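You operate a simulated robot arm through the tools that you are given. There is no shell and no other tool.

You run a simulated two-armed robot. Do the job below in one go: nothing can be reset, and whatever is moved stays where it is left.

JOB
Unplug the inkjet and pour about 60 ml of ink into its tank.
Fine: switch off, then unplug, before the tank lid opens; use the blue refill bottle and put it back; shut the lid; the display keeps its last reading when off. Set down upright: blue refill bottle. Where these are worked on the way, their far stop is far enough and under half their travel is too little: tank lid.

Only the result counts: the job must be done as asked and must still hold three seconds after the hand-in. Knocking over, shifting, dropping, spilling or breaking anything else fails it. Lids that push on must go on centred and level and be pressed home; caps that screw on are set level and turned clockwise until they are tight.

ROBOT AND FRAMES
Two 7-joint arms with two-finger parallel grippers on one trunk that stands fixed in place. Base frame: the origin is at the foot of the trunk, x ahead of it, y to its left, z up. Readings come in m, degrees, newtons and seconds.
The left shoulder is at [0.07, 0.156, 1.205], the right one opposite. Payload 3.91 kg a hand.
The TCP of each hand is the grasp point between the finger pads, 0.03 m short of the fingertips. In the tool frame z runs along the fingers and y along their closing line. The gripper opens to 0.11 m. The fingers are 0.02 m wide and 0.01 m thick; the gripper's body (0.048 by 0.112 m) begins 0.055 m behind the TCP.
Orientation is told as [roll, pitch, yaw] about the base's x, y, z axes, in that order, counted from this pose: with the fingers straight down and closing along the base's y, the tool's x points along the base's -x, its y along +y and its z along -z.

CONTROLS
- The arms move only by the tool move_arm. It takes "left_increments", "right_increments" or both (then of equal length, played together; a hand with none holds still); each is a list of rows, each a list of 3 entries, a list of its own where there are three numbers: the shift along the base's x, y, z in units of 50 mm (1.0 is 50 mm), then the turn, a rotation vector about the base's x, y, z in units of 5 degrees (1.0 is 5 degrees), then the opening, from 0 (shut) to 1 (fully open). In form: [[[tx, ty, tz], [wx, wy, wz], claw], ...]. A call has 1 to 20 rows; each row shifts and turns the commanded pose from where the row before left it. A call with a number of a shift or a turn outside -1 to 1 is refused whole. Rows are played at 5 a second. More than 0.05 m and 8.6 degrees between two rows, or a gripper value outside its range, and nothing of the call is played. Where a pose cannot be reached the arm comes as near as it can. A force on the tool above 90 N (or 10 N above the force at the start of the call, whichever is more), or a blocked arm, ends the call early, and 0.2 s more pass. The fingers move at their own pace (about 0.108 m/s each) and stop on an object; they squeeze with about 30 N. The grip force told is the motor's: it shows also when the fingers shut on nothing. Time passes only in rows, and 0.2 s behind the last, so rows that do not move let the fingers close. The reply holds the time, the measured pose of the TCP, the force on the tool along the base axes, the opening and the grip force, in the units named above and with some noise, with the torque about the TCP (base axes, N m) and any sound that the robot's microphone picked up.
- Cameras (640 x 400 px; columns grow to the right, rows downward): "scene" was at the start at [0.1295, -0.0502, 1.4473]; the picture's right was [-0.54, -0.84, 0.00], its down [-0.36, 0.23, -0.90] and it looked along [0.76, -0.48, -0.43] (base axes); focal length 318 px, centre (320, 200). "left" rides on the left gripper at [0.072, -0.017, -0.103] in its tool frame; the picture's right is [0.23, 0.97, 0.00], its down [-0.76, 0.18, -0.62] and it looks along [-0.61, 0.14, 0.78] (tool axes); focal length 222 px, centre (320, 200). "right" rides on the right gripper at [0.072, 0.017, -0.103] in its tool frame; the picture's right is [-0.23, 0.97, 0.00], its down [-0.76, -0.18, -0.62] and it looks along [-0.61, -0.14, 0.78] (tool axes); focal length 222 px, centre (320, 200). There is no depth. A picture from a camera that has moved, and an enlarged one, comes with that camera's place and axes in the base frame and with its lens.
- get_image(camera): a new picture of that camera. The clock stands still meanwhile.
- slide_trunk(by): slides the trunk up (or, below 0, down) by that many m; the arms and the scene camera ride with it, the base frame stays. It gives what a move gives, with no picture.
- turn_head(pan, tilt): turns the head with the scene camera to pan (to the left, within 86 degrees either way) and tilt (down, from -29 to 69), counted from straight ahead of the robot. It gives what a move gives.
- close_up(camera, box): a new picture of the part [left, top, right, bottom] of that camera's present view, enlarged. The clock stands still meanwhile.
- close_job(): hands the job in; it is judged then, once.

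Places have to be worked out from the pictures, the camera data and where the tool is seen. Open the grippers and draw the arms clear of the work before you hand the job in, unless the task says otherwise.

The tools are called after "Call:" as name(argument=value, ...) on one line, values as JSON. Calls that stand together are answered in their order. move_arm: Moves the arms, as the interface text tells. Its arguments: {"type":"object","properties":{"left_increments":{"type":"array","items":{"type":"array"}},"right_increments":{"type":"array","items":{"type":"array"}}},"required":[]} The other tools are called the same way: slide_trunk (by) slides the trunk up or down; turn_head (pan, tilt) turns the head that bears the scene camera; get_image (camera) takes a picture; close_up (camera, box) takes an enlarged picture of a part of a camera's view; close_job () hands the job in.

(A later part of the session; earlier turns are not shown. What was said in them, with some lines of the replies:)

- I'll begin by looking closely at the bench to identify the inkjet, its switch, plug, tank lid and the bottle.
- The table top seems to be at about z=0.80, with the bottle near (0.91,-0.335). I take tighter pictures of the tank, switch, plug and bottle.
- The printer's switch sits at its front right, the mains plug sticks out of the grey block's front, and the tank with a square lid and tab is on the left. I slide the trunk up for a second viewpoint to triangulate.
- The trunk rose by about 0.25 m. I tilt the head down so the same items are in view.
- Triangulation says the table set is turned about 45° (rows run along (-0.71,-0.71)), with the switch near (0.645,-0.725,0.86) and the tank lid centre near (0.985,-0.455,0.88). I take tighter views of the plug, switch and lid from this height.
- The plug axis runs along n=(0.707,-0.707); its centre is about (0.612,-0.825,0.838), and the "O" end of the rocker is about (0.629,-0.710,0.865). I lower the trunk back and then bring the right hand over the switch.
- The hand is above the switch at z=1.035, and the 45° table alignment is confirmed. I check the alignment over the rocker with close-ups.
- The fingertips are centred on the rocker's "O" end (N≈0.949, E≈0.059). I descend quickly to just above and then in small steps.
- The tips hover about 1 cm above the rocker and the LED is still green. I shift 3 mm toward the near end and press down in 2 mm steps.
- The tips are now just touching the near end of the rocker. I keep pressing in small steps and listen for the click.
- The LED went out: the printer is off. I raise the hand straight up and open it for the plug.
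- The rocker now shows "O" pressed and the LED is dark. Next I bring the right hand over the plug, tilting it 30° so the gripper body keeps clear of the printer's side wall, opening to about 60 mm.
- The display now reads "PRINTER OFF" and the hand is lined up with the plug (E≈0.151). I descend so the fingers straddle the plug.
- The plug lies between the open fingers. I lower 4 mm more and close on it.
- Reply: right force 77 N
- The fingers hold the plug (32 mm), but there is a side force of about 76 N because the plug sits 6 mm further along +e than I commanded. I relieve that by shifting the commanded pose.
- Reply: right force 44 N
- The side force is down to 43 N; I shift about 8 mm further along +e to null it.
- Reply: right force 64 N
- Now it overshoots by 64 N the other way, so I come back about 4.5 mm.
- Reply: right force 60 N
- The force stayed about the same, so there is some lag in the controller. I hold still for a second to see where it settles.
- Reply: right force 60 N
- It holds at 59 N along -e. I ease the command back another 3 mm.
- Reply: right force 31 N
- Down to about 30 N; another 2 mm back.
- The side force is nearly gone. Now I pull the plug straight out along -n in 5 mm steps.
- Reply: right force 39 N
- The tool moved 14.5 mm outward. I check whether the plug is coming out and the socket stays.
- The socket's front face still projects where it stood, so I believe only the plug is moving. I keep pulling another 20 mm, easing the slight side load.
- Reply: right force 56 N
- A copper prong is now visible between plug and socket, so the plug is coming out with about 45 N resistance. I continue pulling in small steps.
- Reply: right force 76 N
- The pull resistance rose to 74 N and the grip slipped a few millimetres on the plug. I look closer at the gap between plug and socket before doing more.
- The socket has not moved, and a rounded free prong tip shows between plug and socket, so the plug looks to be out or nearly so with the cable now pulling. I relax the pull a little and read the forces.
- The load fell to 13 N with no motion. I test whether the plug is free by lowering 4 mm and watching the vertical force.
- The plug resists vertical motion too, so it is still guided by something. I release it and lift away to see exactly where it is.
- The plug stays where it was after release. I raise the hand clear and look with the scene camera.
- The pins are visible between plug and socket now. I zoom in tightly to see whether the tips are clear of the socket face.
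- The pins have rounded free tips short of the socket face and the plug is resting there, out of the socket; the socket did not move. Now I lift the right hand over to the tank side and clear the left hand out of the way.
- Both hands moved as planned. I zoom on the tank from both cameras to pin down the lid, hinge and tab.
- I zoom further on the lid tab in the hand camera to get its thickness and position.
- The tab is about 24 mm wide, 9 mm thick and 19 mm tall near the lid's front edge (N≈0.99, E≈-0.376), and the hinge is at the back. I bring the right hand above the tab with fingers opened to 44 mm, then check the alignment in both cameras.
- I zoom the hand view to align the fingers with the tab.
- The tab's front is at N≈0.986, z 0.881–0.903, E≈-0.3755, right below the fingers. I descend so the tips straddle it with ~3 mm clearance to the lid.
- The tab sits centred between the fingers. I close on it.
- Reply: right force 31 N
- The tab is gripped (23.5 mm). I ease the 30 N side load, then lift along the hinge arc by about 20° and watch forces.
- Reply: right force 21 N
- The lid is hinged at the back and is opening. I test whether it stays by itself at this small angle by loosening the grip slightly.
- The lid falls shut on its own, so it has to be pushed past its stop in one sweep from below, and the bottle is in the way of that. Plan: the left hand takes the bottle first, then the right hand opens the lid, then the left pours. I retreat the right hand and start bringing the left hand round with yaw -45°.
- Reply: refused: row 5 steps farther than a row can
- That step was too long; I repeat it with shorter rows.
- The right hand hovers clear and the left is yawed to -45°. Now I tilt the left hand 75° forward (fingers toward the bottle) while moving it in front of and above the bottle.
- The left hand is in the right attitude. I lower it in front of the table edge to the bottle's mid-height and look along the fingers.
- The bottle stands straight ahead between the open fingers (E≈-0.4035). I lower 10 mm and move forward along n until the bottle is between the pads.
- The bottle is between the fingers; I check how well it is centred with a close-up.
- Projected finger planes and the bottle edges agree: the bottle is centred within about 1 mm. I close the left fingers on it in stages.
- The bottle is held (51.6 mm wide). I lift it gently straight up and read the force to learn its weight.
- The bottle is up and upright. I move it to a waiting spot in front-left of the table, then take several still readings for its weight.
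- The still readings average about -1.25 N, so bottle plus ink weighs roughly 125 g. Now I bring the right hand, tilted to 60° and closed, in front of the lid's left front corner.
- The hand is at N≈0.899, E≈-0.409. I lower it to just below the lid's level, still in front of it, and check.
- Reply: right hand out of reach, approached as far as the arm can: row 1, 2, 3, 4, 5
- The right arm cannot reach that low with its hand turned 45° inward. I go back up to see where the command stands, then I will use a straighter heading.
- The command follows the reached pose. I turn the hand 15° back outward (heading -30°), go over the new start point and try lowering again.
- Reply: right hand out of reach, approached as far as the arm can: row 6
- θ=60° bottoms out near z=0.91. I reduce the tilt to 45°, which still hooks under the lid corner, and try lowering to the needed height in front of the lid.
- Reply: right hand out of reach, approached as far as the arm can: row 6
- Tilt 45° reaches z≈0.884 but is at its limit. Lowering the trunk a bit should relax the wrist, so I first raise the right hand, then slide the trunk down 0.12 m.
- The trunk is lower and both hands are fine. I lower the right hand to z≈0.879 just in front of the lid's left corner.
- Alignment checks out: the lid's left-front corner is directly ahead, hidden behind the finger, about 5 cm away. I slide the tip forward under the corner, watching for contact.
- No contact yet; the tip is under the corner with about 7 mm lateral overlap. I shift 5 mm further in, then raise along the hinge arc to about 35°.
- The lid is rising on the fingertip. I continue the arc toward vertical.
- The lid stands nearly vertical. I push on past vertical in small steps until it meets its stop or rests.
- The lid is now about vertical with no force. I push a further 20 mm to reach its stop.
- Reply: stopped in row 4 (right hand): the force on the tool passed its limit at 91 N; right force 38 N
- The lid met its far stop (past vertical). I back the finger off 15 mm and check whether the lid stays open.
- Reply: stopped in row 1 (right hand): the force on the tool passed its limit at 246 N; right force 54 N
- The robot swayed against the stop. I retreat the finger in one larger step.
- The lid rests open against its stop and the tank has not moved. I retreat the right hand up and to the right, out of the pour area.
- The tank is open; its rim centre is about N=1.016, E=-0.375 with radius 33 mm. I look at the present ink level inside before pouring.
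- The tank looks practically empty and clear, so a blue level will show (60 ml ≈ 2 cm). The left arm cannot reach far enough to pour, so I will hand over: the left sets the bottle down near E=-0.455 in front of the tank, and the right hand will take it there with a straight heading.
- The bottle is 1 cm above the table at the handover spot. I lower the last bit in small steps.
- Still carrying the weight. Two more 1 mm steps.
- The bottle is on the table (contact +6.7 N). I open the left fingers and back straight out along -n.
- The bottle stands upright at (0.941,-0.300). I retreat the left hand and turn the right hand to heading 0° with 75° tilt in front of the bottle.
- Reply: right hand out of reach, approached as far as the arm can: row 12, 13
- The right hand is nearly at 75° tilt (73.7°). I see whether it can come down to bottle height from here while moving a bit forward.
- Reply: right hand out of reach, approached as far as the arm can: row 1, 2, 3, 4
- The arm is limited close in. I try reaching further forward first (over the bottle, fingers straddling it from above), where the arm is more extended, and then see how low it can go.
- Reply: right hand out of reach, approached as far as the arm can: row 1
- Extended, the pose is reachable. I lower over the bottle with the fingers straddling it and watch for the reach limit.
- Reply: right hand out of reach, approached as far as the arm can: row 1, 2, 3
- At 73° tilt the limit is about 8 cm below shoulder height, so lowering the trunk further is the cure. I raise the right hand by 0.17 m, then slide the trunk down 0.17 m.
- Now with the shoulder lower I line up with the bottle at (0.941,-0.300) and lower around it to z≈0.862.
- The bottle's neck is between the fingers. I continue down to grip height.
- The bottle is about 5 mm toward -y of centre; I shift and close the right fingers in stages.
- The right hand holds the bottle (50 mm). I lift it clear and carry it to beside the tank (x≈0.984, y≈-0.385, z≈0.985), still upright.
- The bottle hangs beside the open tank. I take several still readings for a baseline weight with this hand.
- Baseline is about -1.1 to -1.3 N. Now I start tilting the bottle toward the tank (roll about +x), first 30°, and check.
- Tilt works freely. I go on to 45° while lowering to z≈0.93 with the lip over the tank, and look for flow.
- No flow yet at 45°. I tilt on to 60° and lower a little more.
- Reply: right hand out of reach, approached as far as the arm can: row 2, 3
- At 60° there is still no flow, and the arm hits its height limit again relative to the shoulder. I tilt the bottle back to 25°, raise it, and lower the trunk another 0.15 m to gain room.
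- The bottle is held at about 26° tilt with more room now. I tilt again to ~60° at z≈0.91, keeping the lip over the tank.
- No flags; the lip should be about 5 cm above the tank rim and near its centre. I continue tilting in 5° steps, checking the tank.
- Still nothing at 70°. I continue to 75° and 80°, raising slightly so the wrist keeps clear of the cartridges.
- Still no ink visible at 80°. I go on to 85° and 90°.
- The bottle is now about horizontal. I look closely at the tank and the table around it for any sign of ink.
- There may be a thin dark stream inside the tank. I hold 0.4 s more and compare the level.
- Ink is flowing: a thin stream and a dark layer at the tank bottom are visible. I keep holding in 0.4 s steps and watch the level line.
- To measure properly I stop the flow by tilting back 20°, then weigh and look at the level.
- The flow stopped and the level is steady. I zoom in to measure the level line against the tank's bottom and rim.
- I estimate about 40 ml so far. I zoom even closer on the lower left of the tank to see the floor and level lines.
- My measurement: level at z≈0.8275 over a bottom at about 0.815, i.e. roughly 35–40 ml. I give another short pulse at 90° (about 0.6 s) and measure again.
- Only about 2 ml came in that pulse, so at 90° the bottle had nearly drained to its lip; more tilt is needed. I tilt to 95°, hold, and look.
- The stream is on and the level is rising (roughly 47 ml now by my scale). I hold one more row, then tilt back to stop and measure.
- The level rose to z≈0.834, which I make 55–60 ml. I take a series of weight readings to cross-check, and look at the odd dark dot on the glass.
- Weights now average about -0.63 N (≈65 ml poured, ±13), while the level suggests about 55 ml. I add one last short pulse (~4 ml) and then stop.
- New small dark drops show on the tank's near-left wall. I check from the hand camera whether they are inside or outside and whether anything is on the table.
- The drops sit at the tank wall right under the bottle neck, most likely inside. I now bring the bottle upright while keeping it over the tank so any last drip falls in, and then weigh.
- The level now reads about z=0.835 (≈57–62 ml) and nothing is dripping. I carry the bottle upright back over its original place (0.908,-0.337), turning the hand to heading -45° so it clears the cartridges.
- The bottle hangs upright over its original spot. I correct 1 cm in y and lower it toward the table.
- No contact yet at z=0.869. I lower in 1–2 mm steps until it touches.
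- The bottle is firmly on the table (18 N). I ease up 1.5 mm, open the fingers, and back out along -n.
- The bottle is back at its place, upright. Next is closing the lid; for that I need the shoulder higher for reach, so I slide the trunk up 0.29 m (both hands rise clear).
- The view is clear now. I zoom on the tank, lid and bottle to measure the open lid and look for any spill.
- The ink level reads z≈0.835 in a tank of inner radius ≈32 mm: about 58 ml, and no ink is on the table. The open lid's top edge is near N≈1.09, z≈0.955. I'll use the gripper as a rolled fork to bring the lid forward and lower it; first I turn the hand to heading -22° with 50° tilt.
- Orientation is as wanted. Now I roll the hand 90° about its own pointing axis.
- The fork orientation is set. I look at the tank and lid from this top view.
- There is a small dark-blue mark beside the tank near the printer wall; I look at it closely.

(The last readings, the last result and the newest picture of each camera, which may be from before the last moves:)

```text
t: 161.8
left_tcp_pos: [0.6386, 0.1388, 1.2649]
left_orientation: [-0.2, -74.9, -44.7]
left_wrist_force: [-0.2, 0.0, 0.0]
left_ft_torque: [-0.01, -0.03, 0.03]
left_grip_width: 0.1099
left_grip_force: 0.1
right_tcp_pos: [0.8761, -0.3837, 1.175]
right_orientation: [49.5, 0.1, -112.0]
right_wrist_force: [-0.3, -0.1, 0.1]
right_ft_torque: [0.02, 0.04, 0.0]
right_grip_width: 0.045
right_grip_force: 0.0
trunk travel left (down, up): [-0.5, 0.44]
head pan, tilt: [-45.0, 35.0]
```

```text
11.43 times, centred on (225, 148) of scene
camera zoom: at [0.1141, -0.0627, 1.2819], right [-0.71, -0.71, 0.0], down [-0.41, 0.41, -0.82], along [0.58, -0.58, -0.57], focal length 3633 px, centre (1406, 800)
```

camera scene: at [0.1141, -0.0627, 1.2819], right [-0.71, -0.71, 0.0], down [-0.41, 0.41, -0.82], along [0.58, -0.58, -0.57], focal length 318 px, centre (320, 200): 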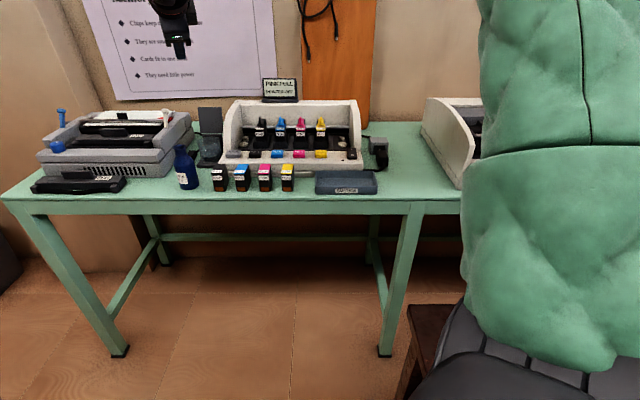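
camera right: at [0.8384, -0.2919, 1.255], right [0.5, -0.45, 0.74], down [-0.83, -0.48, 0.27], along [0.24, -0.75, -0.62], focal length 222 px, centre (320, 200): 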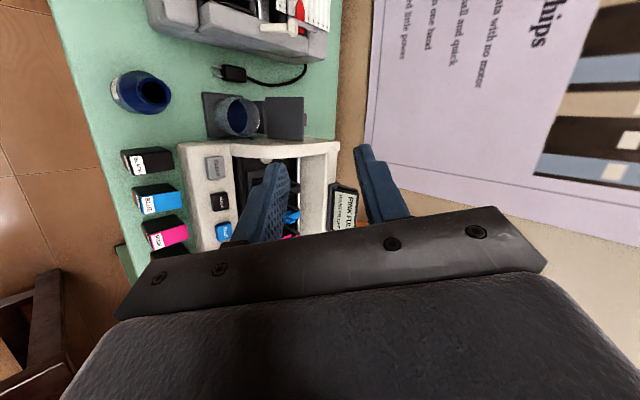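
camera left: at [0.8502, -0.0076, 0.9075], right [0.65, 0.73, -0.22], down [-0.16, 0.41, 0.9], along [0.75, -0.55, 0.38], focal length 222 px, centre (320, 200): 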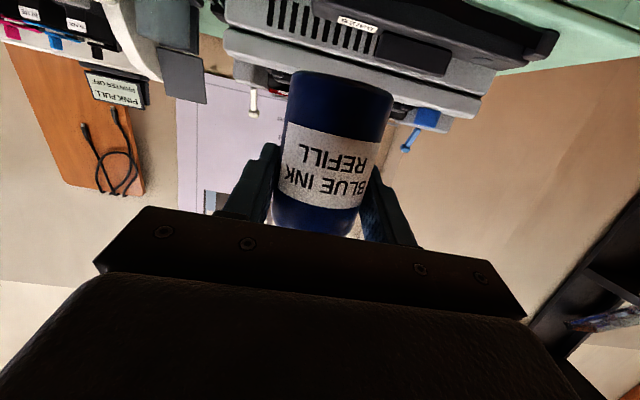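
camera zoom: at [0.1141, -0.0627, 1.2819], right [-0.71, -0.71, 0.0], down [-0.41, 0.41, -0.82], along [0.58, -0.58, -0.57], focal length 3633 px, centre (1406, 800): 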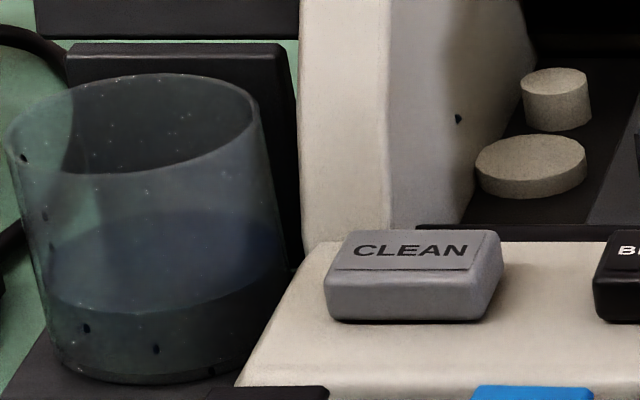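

That mark is just the ink tube from tank to printer, no spill. I bring the fork above the open lid's left part and check alignment before lowering.

Call:
move_arm(right_increments=[[[0.622, -0.367, -0.2], [0, 0, 0], 0.41], [[0.622, -0.367, -0.2], [0, 0, 0], 0.41], [[0.622, -0.367, -0.3], [0, 0, 0], 0.41], [[0.622, -0.367, -0.4], [0, 0, 0], 0.41], [[0.622, -0.367, -0.4], [0, 0, 0], 0.41], [[0, 0, -0.7], [0, 0, 0], 0.41], [[0, 0, -0.7], [0, 0, 0], 0.41], [[0, 0, -0.4], [0, 0, 0], 0.41], [[0, 0, 0], [0, 0, 0], 0.41]])

Call:
close_up(camera="scene", box=[160, 60, 260, 170])

Call:
get_image(camera="right")

```text
t: 163.8
left_tcp_pos: [0.6366, 0.1395, 1.2648]
left_orientation: [-0.2, -74.7, -44.7]
left_wrist_force: [0.4, -0.4, 1.3]
left_ft_torque: [-0.02, 0.0, 0.01]
left_grip_width: 0.1097
left_grip_force: 0.0
right_tcp_pos: [1.0282, -0.4788, 1.0108]
right_orientation: [49.4, -0.1, -112.0]
right_wrist_force: [-0.1, 0.4, -0.6]
right_ft_torque: [-0.01, 0.01, -0.01]
right_grip_width: 0.045
right_grip_force: 0.0
trunk travel left (down, up): [-0.5, 0.44]
head pan, tilt: [-45.0, 35.0]
```

```text
3.64 times, centred on (210, 115) of scene
camera zoom: at [0.1142, -0.0626, 1.2819], right [-0.71, -0.71, 0.0], down [-0.41, 0.41, -0.82], along [0.58, -0.58, -0.57], focal length 1156 px, centre (720, 509)
```

zoom: 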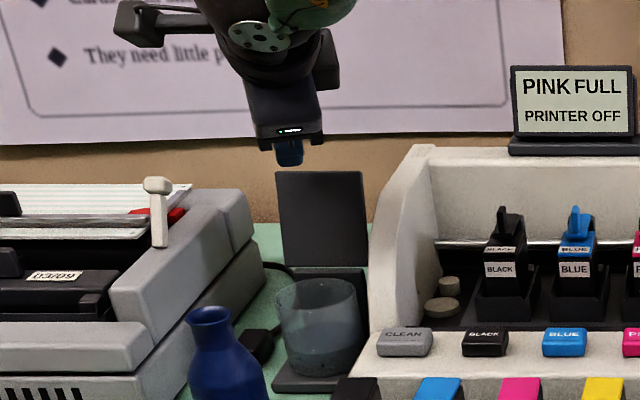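

```text
taken
camera right: at [0.9913, -0.3856, 1.0909], right [0.5, -0.45, 0.74], down [-0.83, -0.49, 0.27], along [0.24, -0.75, -0.62], focal length 222 px, centre (320, 200)
```

right: 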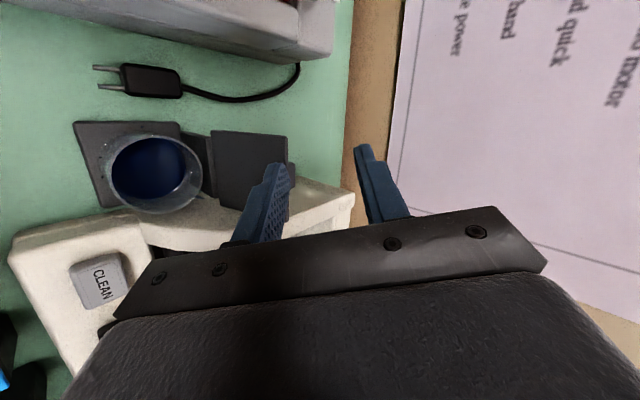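

No reach problem. I zoom the hand view to see the lid's top edge relative to the two fork fingers.

Call:
close_up(camera="right", box=[190, 110, 390, 235])

Call:
close_up(camera="scene", box=[190, 85, 230, 135])

```text
3.20 times, centred on (290, 172) of right
camera zoom: at [0.9913, -0.3856, 1.0909], right [0.5, -0.45, 0.74], down [-0.83, -0.49, 0.27], along [0.24, -0.75, -0.62], focal length 711 px, centre (416, 288)
```

zoom: 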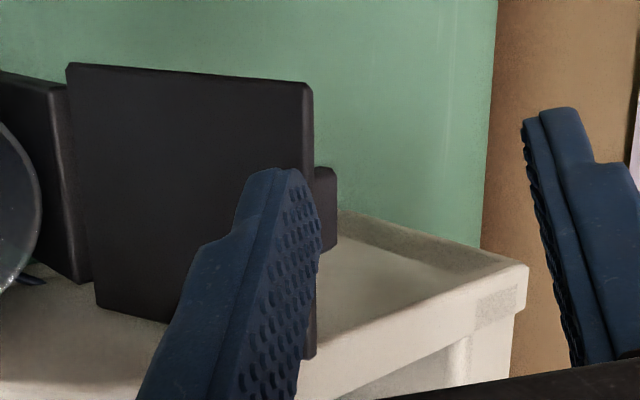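

```text
8.00 times, centred on (210, 110) of scene
camera zoom: at [0.1142, -0.0626, 1.2819], right [-0.71, -0.71, 0.0], down [-0.41, 0.41, -0.82], along [0.58, -0.58, -0.57], focal length 2543 px, centre (1200, 920)
```

zoom: 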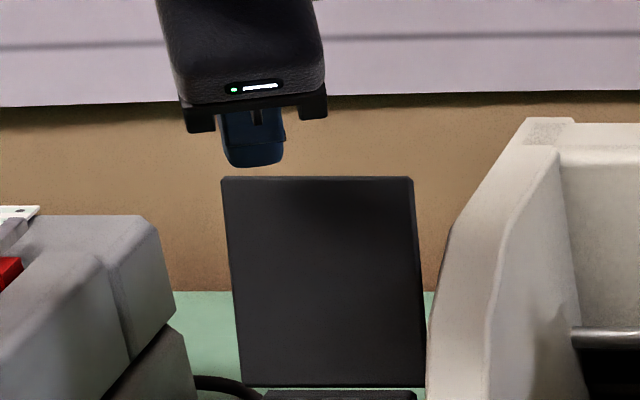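

The lid's top edge is at N≈1.086, z≈0.956, and there is room left of the tab for a finger. I open the fork to 55 mm, adjust, and lower it so one finger goes behind the lid and the other stays in front.

Call:
move_arm(right_increments=[[[-0.112, 0.082, 0], [0, 0, 0], 0.5], [[0, 0, -0.4], [0, 0, 0], 0.5], [[0, 0, -0.4], [0, 0, 0], 0.5], [[0, 0, -0.25], [0, 0, 0], 0.5], [[0, 0, -0.15], [0, 0, 0], 0.5], [[0, 0, 0], [0, 0, 0], 0.5]])

Call:
close_up(camera="right", box=[190, 110, 390, 235])

Call:
close_up(camera="scene", box=[190, 85, 230, 135])

```text
t: 165.2
left_tcp_pos: [0.6366, 0.1395, 1.2647]
left_orientation: [-0.2, -74.9, -44.8]
left_wrist_force: [1.4, 0.1, 0.1]
left_ft_torque: [-0.05, 0.0, 0.01]
left_grip_width: 0.1101
left_grip_force: 0.1
right_tcp_pos: [1.0227, -0.4717, 0.9507]
right_orientation: [49.4, 0.0, -111.9]
right_wrist_force: [1.0, -1.1, 3.7]
right_ft_torque: [0.0, -0.18, -0.01]
right_grip_width: 0.0569
right_grip_force: 1.5
trunk travel left (down, up): [-0.5, 0.44]
head pan, tilt: [-45.0, 35.0]
```

```text
3.20 times, centred on (290, 172) of right
camera zoom: at [0.9865, -0.3804, 1.0303], right [0.5, -0.45, 0.74], down [-0.83, -0.49, 0.27], along [0.24, -0.75, -0.62], focal length 711 px, centre (416, 288)
```

zoom: 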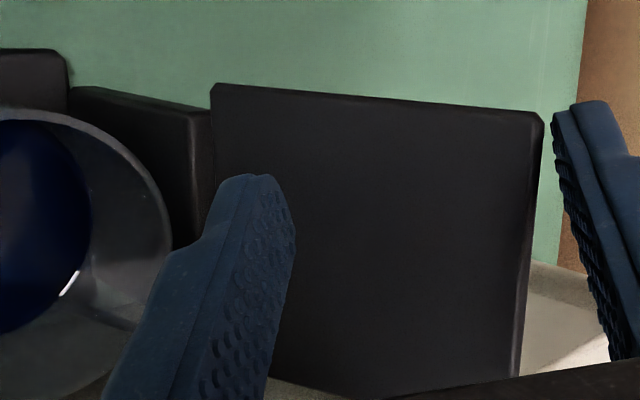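

```text
8.00 times, centred on (210, 110) of scene
camera zoom: at [0.1139, -0.0626, 1.282], right [-0.71, -0.71, 0.0], down [-0.41, 0.41, -0.82], along [0.58, -0.58, -0.57], focal length 2543 px, centre (1200, 920)
```

zoom: 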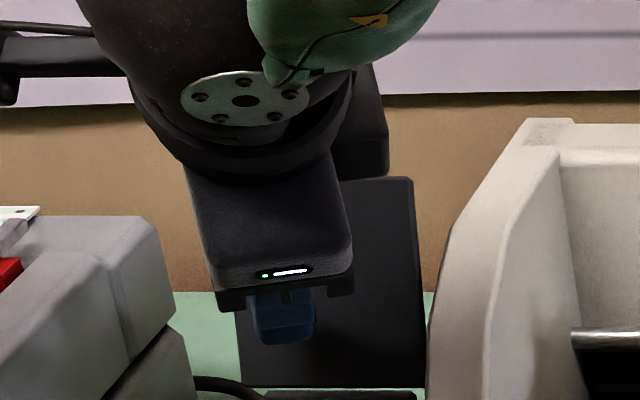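

The lid's edge is between the fork fingers, touching the far one lightly. I draw the fork back along the lid's arc toward vertical.

Call:
move_arm(right_increments=[[[-0.1, 0.1, 0.06], [0, 0, 0], 0.5], [[-0.113, 0.113, 0.04], [0, 0, 0], 0.5], [[-0.113, 0.113, 0.0], [0, 0, 0], 0.5], [[0, 0, 0], [0, 0, 0], 0.5]])

Call:
close_up(camera="right", box=[190, 110, 390, 235])

Call:
close_up(camera="scene", box=[190, 85, 240, 150])

```text
t: 166.2
left_tcp_pos: [0.6387, 0.1384, 1.2643]
left_orientation: [-0.2, -74.8, -44.8]
left_wrist_force: [-0.6, 0.0, -0.2]
left_ft_torque: [-0.02, -0.03, 0.01]
left_grip_width: 0.11
left_grip_force: 0.1
right_tcp_pos: [1.0071, -0.4559, 0.9547]
right_orientation: [49.4, 0.0, -112.1]
right_wrist_force: [0.6, 0.5, -0.1]
right_ft_torque: [0.04, 0.0, -0.03]
right_grip_width: 0.0551
right_grip_force: 0.1
trunk travel left (down, up): [-0.5, 0.44]
head pan, tilt: [-45.0, 35.0]
```

```text
3.20 times, centred on (290, 172) of right
camera zoom: at [0.9706, -0.3639, 1.034], right [0.5, -0.45, 0.74], down [-0.83, -0.48, 0.27], along [0.24, -0.75, -0.62], focal length 711 px, centre (416, 288)
```

zoom: 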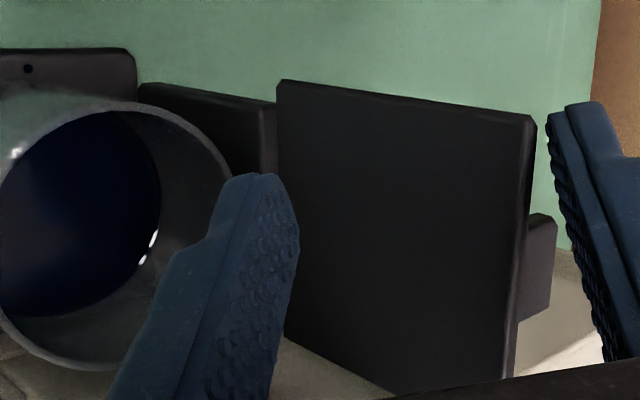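

```text
6.15 times, centred on (215, 118) of scene
camera zoom: at [0.1142, -0.0627, 1.2819], right [-0.71, -0.71, 0.0], down [-0.41, 0.41, -0.82], along [0.58, -0.58, -0.57], focal length 1956 px, centre (966, 708)
```

zoom: 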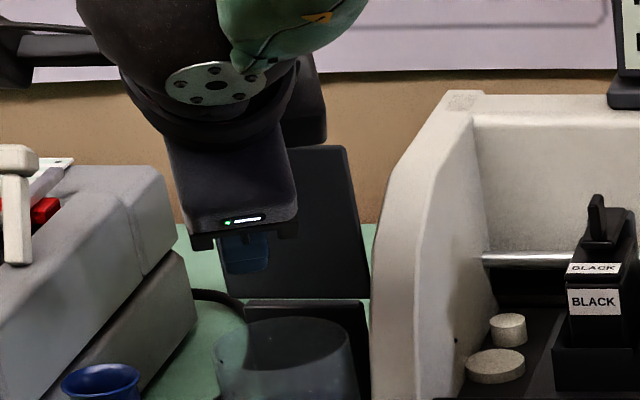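

The lid is following the fork (now near vertical). I continue past vertical in small steps.

Call:
move_arm(right_increments=[[[-0.113, 0.113, 0.0], [0, 0, 0], 0.5], [[-0.113, 0.113, -0.02], [0, 0, 0], 0.5], [[0, 0, 0], [0, 0, 0], 0.5]])

Call:
close_up(camera="right", box=[190, 110, 390, 235])

Call:
close_up(camera="scene", box=[190, 85, 240, 150])

```text
t: 167.0
left_tcp_pos: [0.6377, 0.1386, 1.2641]
left_orientation: [-0.2, -74.7, -44.8]
left_wrist_force: [-1.2, -0.2, -0.5]
left_ft_torque: [0.01, -0.01, 0.0]
left_grip_width: 0.1101
left_grip_force: 0.0
right_tcp_pos: [0.9967, -0.4447, 0.9527]
right_orientation: [49.4, 0.0, -112.0]
right_wrist_force: [1.4, 0.4, 0.2]
right_ft_torque: [0.02, 0.03, 0.01]
right_grip_width: 0.0552
right_grip_force: 0.0
trunk travel left (down, up): [-0.5, 0.44]
head pan, tilt: [-45.0, 35.0]
```

```text
3.20 times, centred on (290, 172) of right
camera zoom: at [0.9603, -0.352, 1.0335], right [0.5, -0.45, 0.74], down [-0.83, -0.49, 0.27], along [0.24, -0.75, -0.62], focal length 711 px, centre (416, 288)
```

zoom: 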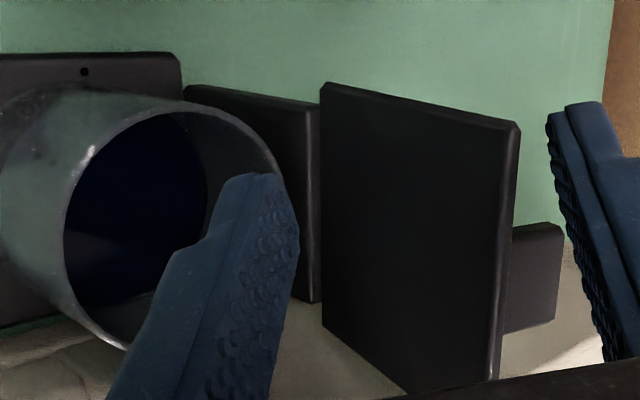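

```text
6.15 times, centred on (215, 118) of scene
camera zoom: at [0.1142, -0.0627, 1.2819], right [-0.71, -0.71, 0.0], down [-0.41, 0.41, -0.82], along [0.58, -0.58, -0.57], focal length 1956 px, centre (966, 708)
```

zoom: 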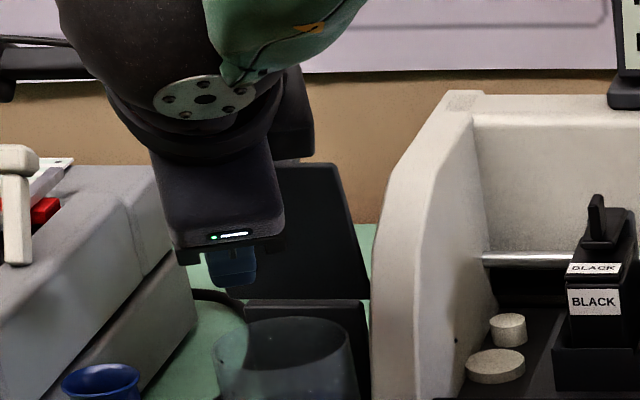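

The lid is past vertical and leaning forward now. I let it settle onto the near finger and look.

Call:
move_arm(right_increments=[[[0, 0, 0], [0, 0, 0], 0.5], [[0, 0, 0], [0, 0, 0], 0.5]])

Call:
close_up(camera="right", box=[190, 110, 390, 235])

Call:
close_up(camera="scene", box=[190, 85, 240, 170])

```text
t: 167.6
left_tcp_pos: [0.6376, 0.1398, 1.2655]
left_orientation: [-0.2, -74.8, -44.7]
left_wrist_force: [0.8, -0.1, 0.5]
left_ft_torque: [0.0, 0.03, 0.02]
left_grip_width: 0.1098
left_grip_force: 0.1
right_tcp_pos: [0.997, -0.4448, 0.9539]
right_orientation: [49.5, 0.1, -112.0]
right_wrist_force: [0.1, 0.3, 0.2]
right_ft_torque: [-0.01, 0.04, 0.0]
right_grip_width: 0.0551
right_grip_force: 0.2
trunk travel left (down, up): [-0.5, 0.44]
head pan, tilt: [-45.0, 35.0]
```

```text
3.20 times, centred on (290, 172) of right
camera zoom: at [0.9603, -0.352, 1.0334], right [0.5, -0.45, 0.74], down [-0.83, -0.49, 0.27], along [0.24, -0.75, -0.62], focal length 711 px, centre (416, 288)
```

zoom: 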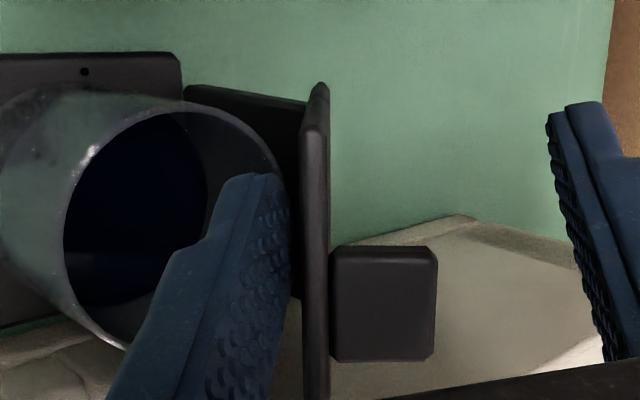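

```text
4.71 times, centred on (215, 128) of scene
camera zoom: at [0.1141, -0.0626, 1.2819], right [-0.71, -0.71, 0.0], down [-0.41, 0.41, -0.82], along [0.58, -0.58, -0.57], focal length 1496 px, centre (814, 541)
```

zoom: 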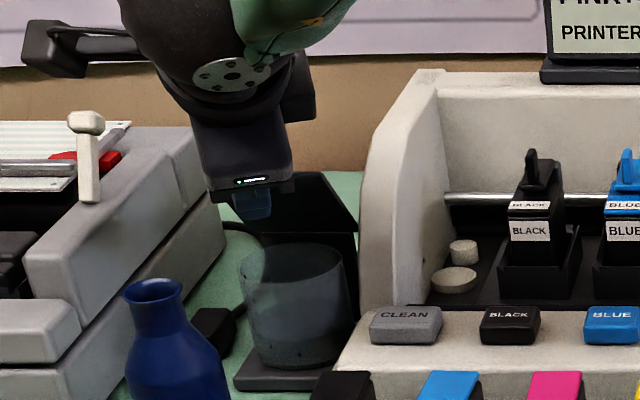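

The lid now rests on the near finger at about 40°. I lower it further with the fork toward 15–20°.

Call:
move_arm(right_increments=[[[-0.085, 0.085, -0.06], [0, 0, 0], 0.5], [[-0.085, 0.085, -0.06], [0, 0, 0], 0.5], [[-0.085, 0.085, -0.06], [0, 0, 0], 0.5], [[-0.085, 0.085, -0.06], [0, 0, 0], 0.5], [[0, 0, 0], [0, 0, 0], 0.5]])

Call:
close_up(camera="right", box=[190, 110, 390, 235])

Call:
close_up(camera="scene", box=[180, 85, 250, 170])

```text
t: 168.8
left_tcp_pos: [0.6374, 0.1394, 1.2651]
left_orientation: [-0.2, -74.9, -44.9]
left_wrist_force: [-0.3, 0.0, 0.6]
left_ft_torque: [0.04, -0.02, -0.01]
left_grip_width: 0.11
left_grip_force: 0.0
right_tcp_pos: [0.9784, -0.427, 0.9424]
right_orientation: [49.4, 0.0, -112.0]
right_wrist_force: [0.4, -0.2, -0.9]
right_ft_torque: [-0.02, 0.0, 0.0]
right_grip_width: 0.0548
right_grip_force: 0.0
trunk travel left (down, up): [-0.5, 0.44]
head pan, tilt: [-45.0, 35.0]
```

```text
3.20 times, centred on (290, 172) of right
camera zoom: at [0.9432, -0.3355, 1.0218], right [0.5, -0.45, 0.74], down [-0.83, -0.49, 0.27], along [0.24, -0.75, -0.62], focal length 711 px, centre (416, 288)
```

zoom: 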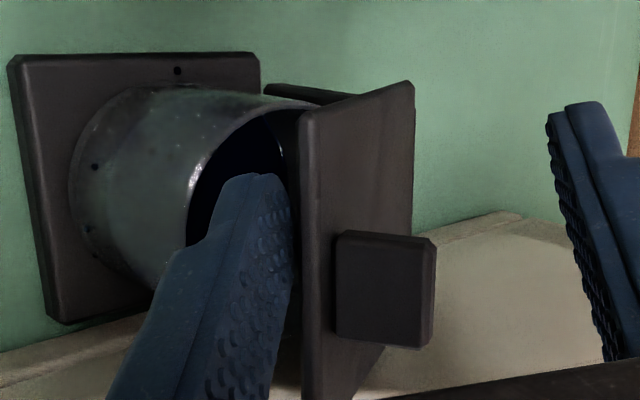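

```text
4.71 times, centred on (215, 128) of scene
camera zoom: at [0.1142, -0.0627, 1.2819], right [-0.71, -0.71, 0.0], down [-0.41, 0.41, -0.82], along [0.58, -0.58, -0.57], focal length 1496 px, centre (814, 541)
```

zoom: 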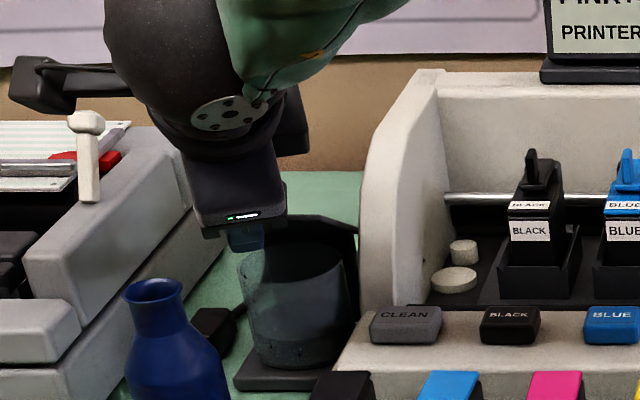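

The lid is down to about 18°. I draw the near finger out from under the front edge so it drops the last bit shut, then lift away.

Call:
move_arm(right_increments=[[[-0.13, 0.13, 0], [0, 0, 0], 0.5], [[-0.13, 0.13, 0], [0, 0, 0], 0.5], [[-0.13, 0.13, 0], [0, 0, 0], 0.5], [[0, 0, 0.3], [0, 0, 0], 0.5], [[0, 0, 0.6], [0, 0, 0], 0.5], [[0, 0, 0.6], [0, 0, 0], 0.5], [[0, 0, 0], [0, 0, 0], 0.5]])

Call:
close_up(camera="right", box=[190, 80, 390, 235])

Call:
close_up(camera="scene", box=[180, 85, 250, 180])

```text
t: 170.4
left_tcp_pos: [0.639, 0.1395, 1.2629]
left_orientation: [-0.4, -74.8, -44.9]
left_wrist_force: [0.0, 0.6, 0.0]
left_ft_torque: [0.02, 0.04, -0.04]
left_grip_width: 0.11
left_grip_force: 0.0
right_tcp_pos: [0.9593, -0.4073, 1.0165]
right_orientation: [49.2, 0.0, -112.0]
right_wrist_force: [0.2, -0.3, 0.6]
right_ft_torque: [0.04, 0.0, 0.01]
right_grip_width: 0.055
right_grip_force: 0.1
trunk travel left (down, up): [-0.5, 0.44]
head pan, tilt: [-45.0, 35.0]
```

```text
2.58 times, centred on (290, 158) of right
camera zoom: at [0.9231, -0.3151, 1.0962], right [0.5, -0.45, 0.74], down [-0.83, -0.49, 0.27], along [0.24, -0.75, -0.62], focal length 573 px, centre (397, 310)
```

zoom: 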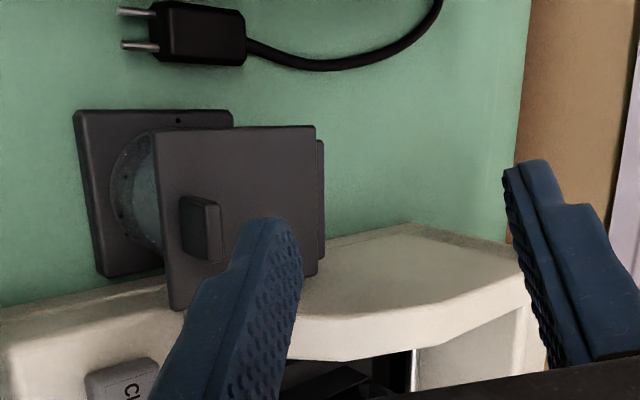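

```text
4.21 times, centred on (215, 132) of scene
camera zoom: at [0.1145, -0.0628, 1.2818], right [-0.71, -0.71, 0.0], down [-0.41, 0.41, -0.82], along [0.58, -0.58, -0.57], focal length 1338 px, centre (762, 484)
```

zoom: 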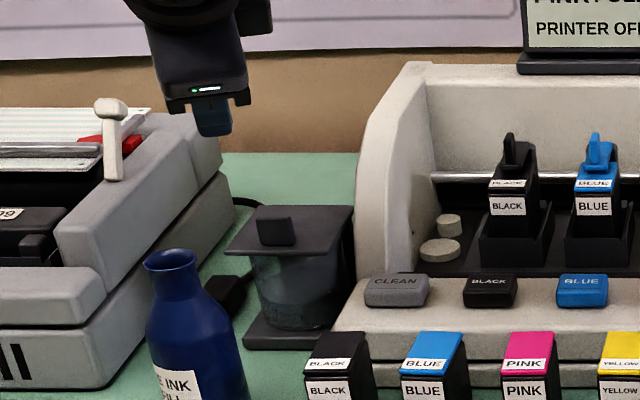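

The lid is shut. I lift the right hand high and draw it back clear of the work.

Call:
move_arm(right_increments=[[[-0.1, 0.1, 0.8], [0, 0, 0], 0.5], [[-0.1, 0.1, 0.8], [0, 0, 0], 0.7], [[-0.1, 0.1, 0.8], [0, 0, 0], 1], [[-0.5, 0.0, 0.7], [0, 0, 0], 1], [[-0.8, -0.2, 0.2], [0, 0, 0], 1], [[-0.8, -0.2, 0], [0, 0, 0], 1], [[-0.8, -0.2, 0], [0, 0, 0], 1], [[-0.8, -0.2, 0], [0, 0, 0], 1], [[-0.8, -0.2, 0], [0, 0, 0], 1], [[-0.8, -0.2, 0], [0, 0, 0], 1], [[-0.8, -0.2, 0], [0, 0, 0], 1], [[0, 0, 0], [0, 0, 0], 1]])

Call:
get_image(camera="scene")

Call:
close_up(camera="scene", box=[190, 120, 240, 170])

Call:
close_up(camera="scene", box=[340, 130, 400, 190])

Call:
close_up(camera="scene", box=[150, 70, 330, 210])

```text
t: 173.0
left_tcp_pos: [0.6387, 0.1406, 1.2646]
left_orientation: [-0.5, -74.7, -44.5]
left_wrist_force: [-0.5, -0.5, -0.4]
left_ft_torque: [0.02, 0.07, -0.01]
left_grip_width: 0.1102
left_grip_force: 0.0
right_tcp_pos: [0.6431, -0.4631, 1.1826]
right_orientation: [49.2, -0.1, -111.9]
right_wrist_force: [0.9, 0.1, 0.3]
right_ft_torque: [0.02, 0.03, 0.0]
right_grip_width: 0.11
right_grip_force: 0.1
trunk travel left (down, up): [-0.5, 0.44]
head pan, tilt: [-45.0, 35.0]
```

```text
taken
camera scene: at [0.115, -0.0616, 1.2818], right [-0.71, -0.71, 0.0], down [-0.41, 0.4, -0.82], along [0.58, -0.58, -0.57], focal length 318 px, centre (320, 200)
```

scene: 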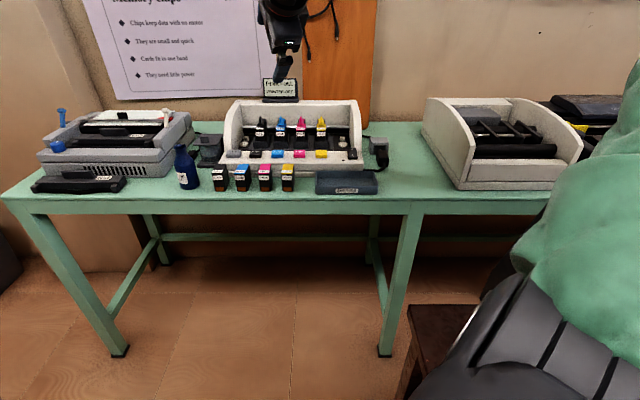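

```text
8.00 times, centred on (215, 145) of scene
camera zoom: at [0.115, -0.0616, 1.2818], right [-0.71, -0.71, 0.0], down [-0.41, 0.4, -0.82], along [0.58, -0.58, -0.57], focal length 2543 px, centre (1160, 640)
```

zoom: 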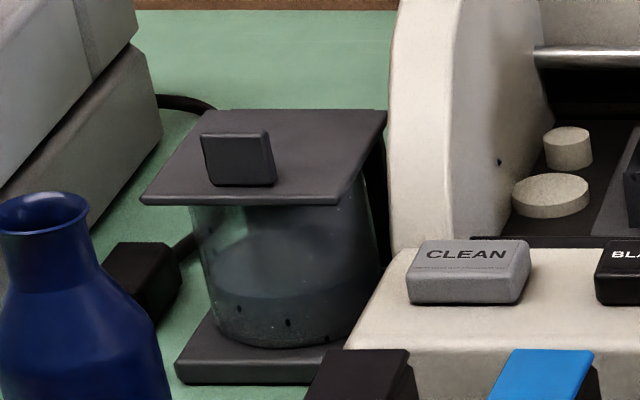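

```text
6.67 times, centred on (370, 160) of scene
camera zoom: at [0.115, -0.0616, 1.2818], right [-0.71, -0.71, 0.0], down [-0.41, 0.4, -0.82], along [0.58, -0.58, -0.57], focal length 2119 px, centre (-13, 467)
```

zoom: 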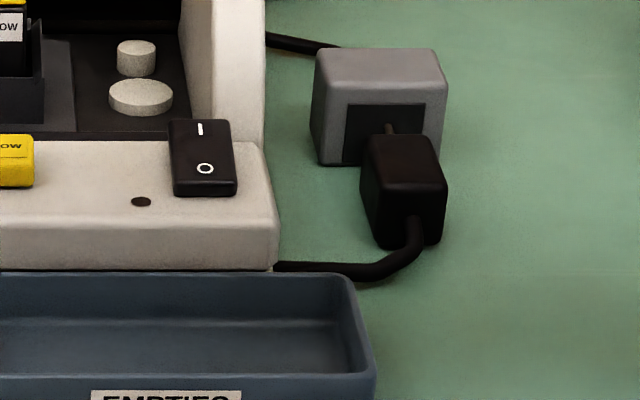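

```text
2.86 times, centred on (240, 140) of scene
camera zoom: at [0.115, -0.0616, 1.2818], right [-0.71, -0.71, 0.0], down [-0.41, 0.4, -0.82], along [0.58, -0.58, -0.57], focal length 908 px, centre (549, 371)
```

zoom: 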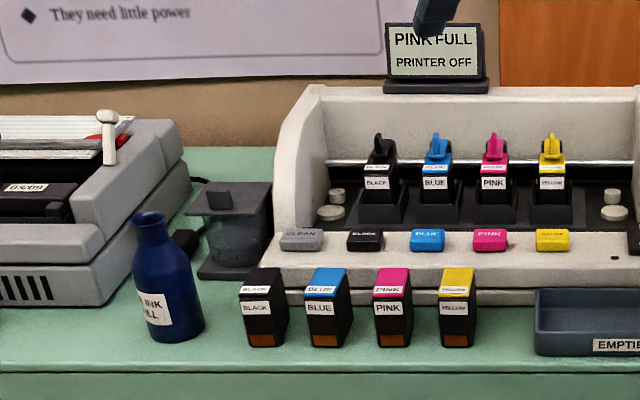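

The lid is shut, the bottle is upright at its place, and the switch is at "O". I want to be sure the plug's pins are really clear of the socket, so I raise the trunk for a steeper view of the gap.

Call:
slide_trunk(by=0.42)

Call:
turn_head(pan=-53, tilt=45)

Call:
get_image(camera="scene")

```text
refused: 0.42 is not a number from -0.4 to 0.4
```

```text
t: 173.7
left_tcp_pos: [0.6369, 0.139, 1.2638]
left_orientation: [-0.2, -74.8, -44.9]
left_wrist_force: [0.2, 0.8, -0.7]
left_ft_torque: [-0.01, 0.05, -0.01]
left_grip_width: 0.11
left_grip_force: 0.0
right_tcp_pos: [0.6425, -0.4647, 1.1816]
right_orientation: [49.5, -0.1, -112.0]
right_wrist_force: [-0.9, 0.0, -0.7]
right_ft_torque: [0.01, -0.03, 0.01]
right_grip_width: 0.1101
right_grip_force: 0.0
trunk travel left (down, up): [-0.5, 0.44]
head pan, tilt: [-53.0, 45.0]
```

```text
taken
camera scene: at [0.1005, -0.0656, 1.2672], right [-0.8, -0.6, 0.0], down [-0.43, 0.56, -0.71], along [0.43, -0.56, -0.71], focal length 318 px, centre (320, 200)
```

scene: 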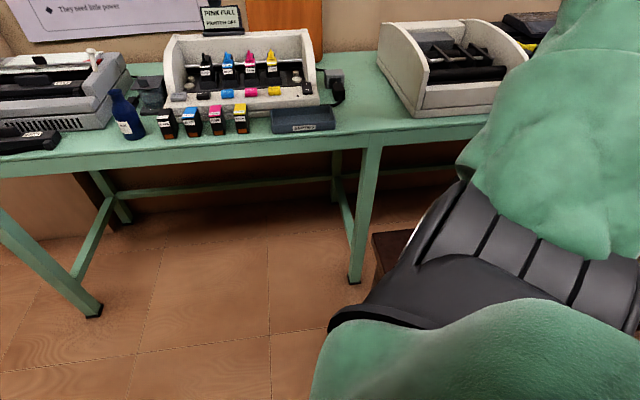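

I slide up within the allowed amount and then zoom on the plug.

Call:
slide_trunk(by=0.4)

Call:
turn_head(pan=-50, tilt=45)

Call:
get_image(camera="scene")

```text
t: 177.5
left_tcp_pos: [0.639, 0.1396, 1.6646]
left_orientation: [-0.1, -74.8, -44.8]
left_wrist_force: [0.7, 0.7, 0.0]
left_ft_torque: [0.02, -0.01, 0.0]
left_grip_width: 0.11
left_grip_force: 0.1
right_tcp_pos: [0.6423, -0.4645, 1.5825]
right_orientation: [49.2, 0.0, -112.0]
right_wrist_force: [0.0, -0.3, 0.4]
right_ft_torque: [-0.03, 0.0, 0.01]
right_grip_width: 0.1101
right_grip_force: 0.0
trunk travel left (down, up): [-0.9, 0.04]
head pan, tilt: [-53.0, 45.0]
```

```text
t: 178.2
left_tcp_pos: [0.6376, 0.1386, 1.6635]
left_orientation: [-0.3, -74.8, -44.8]
left_wrist_force: [-0.2, -0.2, 0.0]
left_ft_torque: [-0.03, -0.01, -0.04]
left_grip_width: 0.1102
left_grip_force: 0.1
right_tcp_pos: [0.6419, -0.4645, 1.5823]
right_orientation: [49.4, 0.0, -112.0]
right_wrist_force: [0.0, -0.6, -0.5]
right_ft_torque: [-0.04, -0.03, -0.01]
right_grip_width: 0.1101
right_grip_force: 0.2
trunk travel left (down, up): [-0.9, 0.04]
head pan, tilt: [-50.0, 45.0]
```

```text
taken
camera scene: at [0.1041, -0.0628, 1.6671], right [-0.77, -0.64, 0.0], down [-0.45, 0.54, -0.71], along [0.45, -0.54, -0.71], focal length 318 px, centre (320, 200)
```

scene: 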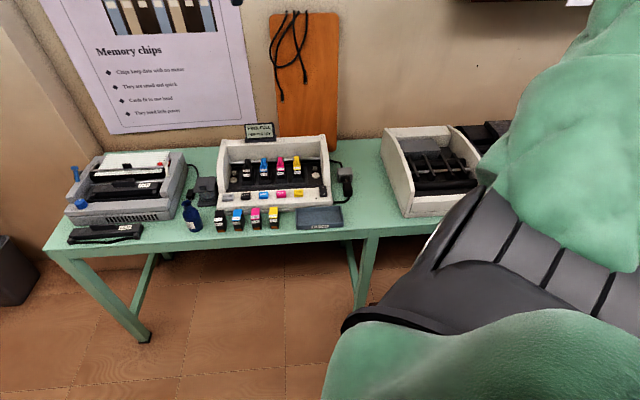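

Call:
close_up(camera="scene", box=[334, 162, 358, 202])

Call:
close_up(camera="scene", box=[180, 170, 230, 235])

Call:
close_up(camera="right", box=[0, 0, 640, 260])

```text
10.00 times, centred on (346, 182) of scene
camera zoom: at [0.1041, -0.0628, 1.6671], right [-0.77, -0.64, 0.0], down [-0.45, 0.54, -0.71], along [0.45, -0.54, -0.71], focal length 3179 px, centre (60, 380)
```

zoom: 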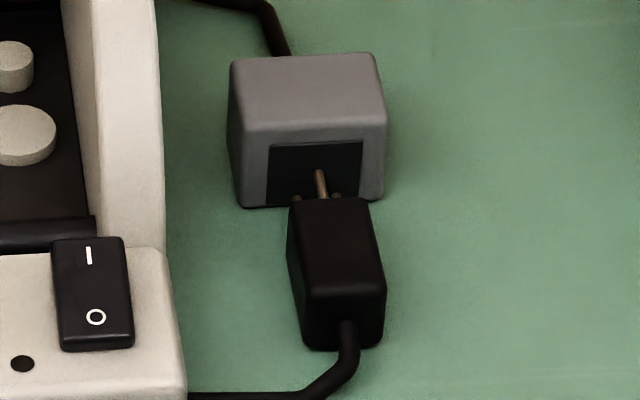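

```text
6.15 times, centred on (205, 202) of scene
camera zoom: at [0.1041, -0.0628, 1.6671], right [-0.77, -0.64, 0.0], down [-0.45, 0.54, -0.71], along [0.45, -0.54, -0.71], focal length 1956 px, centre (1028, 185)
```

zoom: 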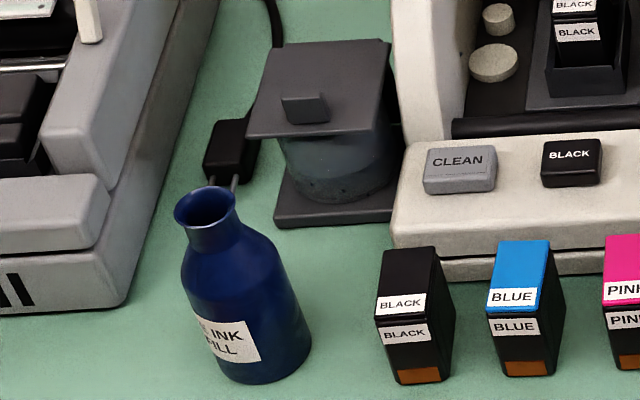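

```text
1.00 times, centred on (320, 130) of right (not enlarged: the box is as wide or as high as the picture)
camera zoom: at [0.6062, -0.3715, 1.6621], right [0.5, -0.45, 0.74], down [-0.83, -0.49, 0.27], along [0.24, -0.75, -0.62], focal length 222 px, centre (320, 270)
```

zoom: 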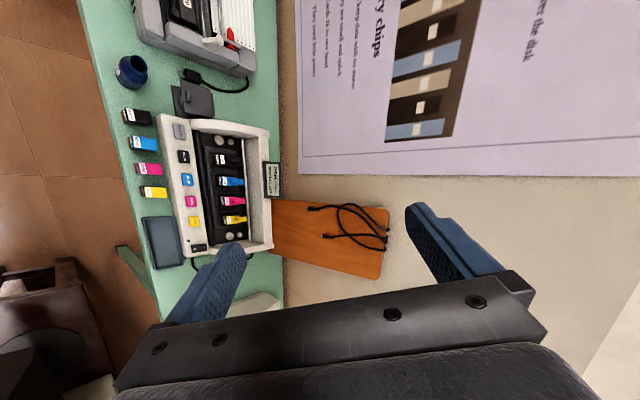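

The pins' rounded tips sit a few millimetres short of the socket face, so the printer is unplugged with the switch at "O". The lid is shut and flat, the bottle stands upright within about 2 mm of where it started, and nothing else has moved. Both grippers are open and high above the bench, so I hand the job in.

Call:
close_job()

```text
The job is handed in.
```

I've handed the job in. The result hasn't come back, and three points below are my estimates, not confirmed facts.

- **Power:** The switch is at "O", the LED is out and the display reads "PRINTER OFF". I then pulled the plug out along its axis, before the lid was opened.
- **Plug:** It came out about 30 mm, then would go no further even at roughly 75 N. In the pictures the pin tips look a few millimetres short of the socket face. I judged it unplugged, but the gap is small enough that I can't be certain.
- **Ink:** From the level in the tank I estimate about 58 ml poured, give or take 5. The weight lost from the bottle suggested slightly more, roughly 65 ml, but that reading was noisy.
- **Spill:** A few small ink drops showed on the tank wall after pouring, and a dark dot on its base plate may be another. I couldn't tell whether the wall drops are inside or outside the glass. I saw no ink on the table.
- **Tank lid:** While opening it, my finger pressed hard against the far stop, and the force peaked at 246 N. The tank did not move, and the lid is now shut and flat.
- **Blue refill bottle:** It stands upright within about 2 mm of where it started. I set it down 5 cm to the left partway through to change hands, because only the right arm could reach the tank.

Both grippers are open, and the arms are clear of the bench. Nothing else on the bench appears to have moved.
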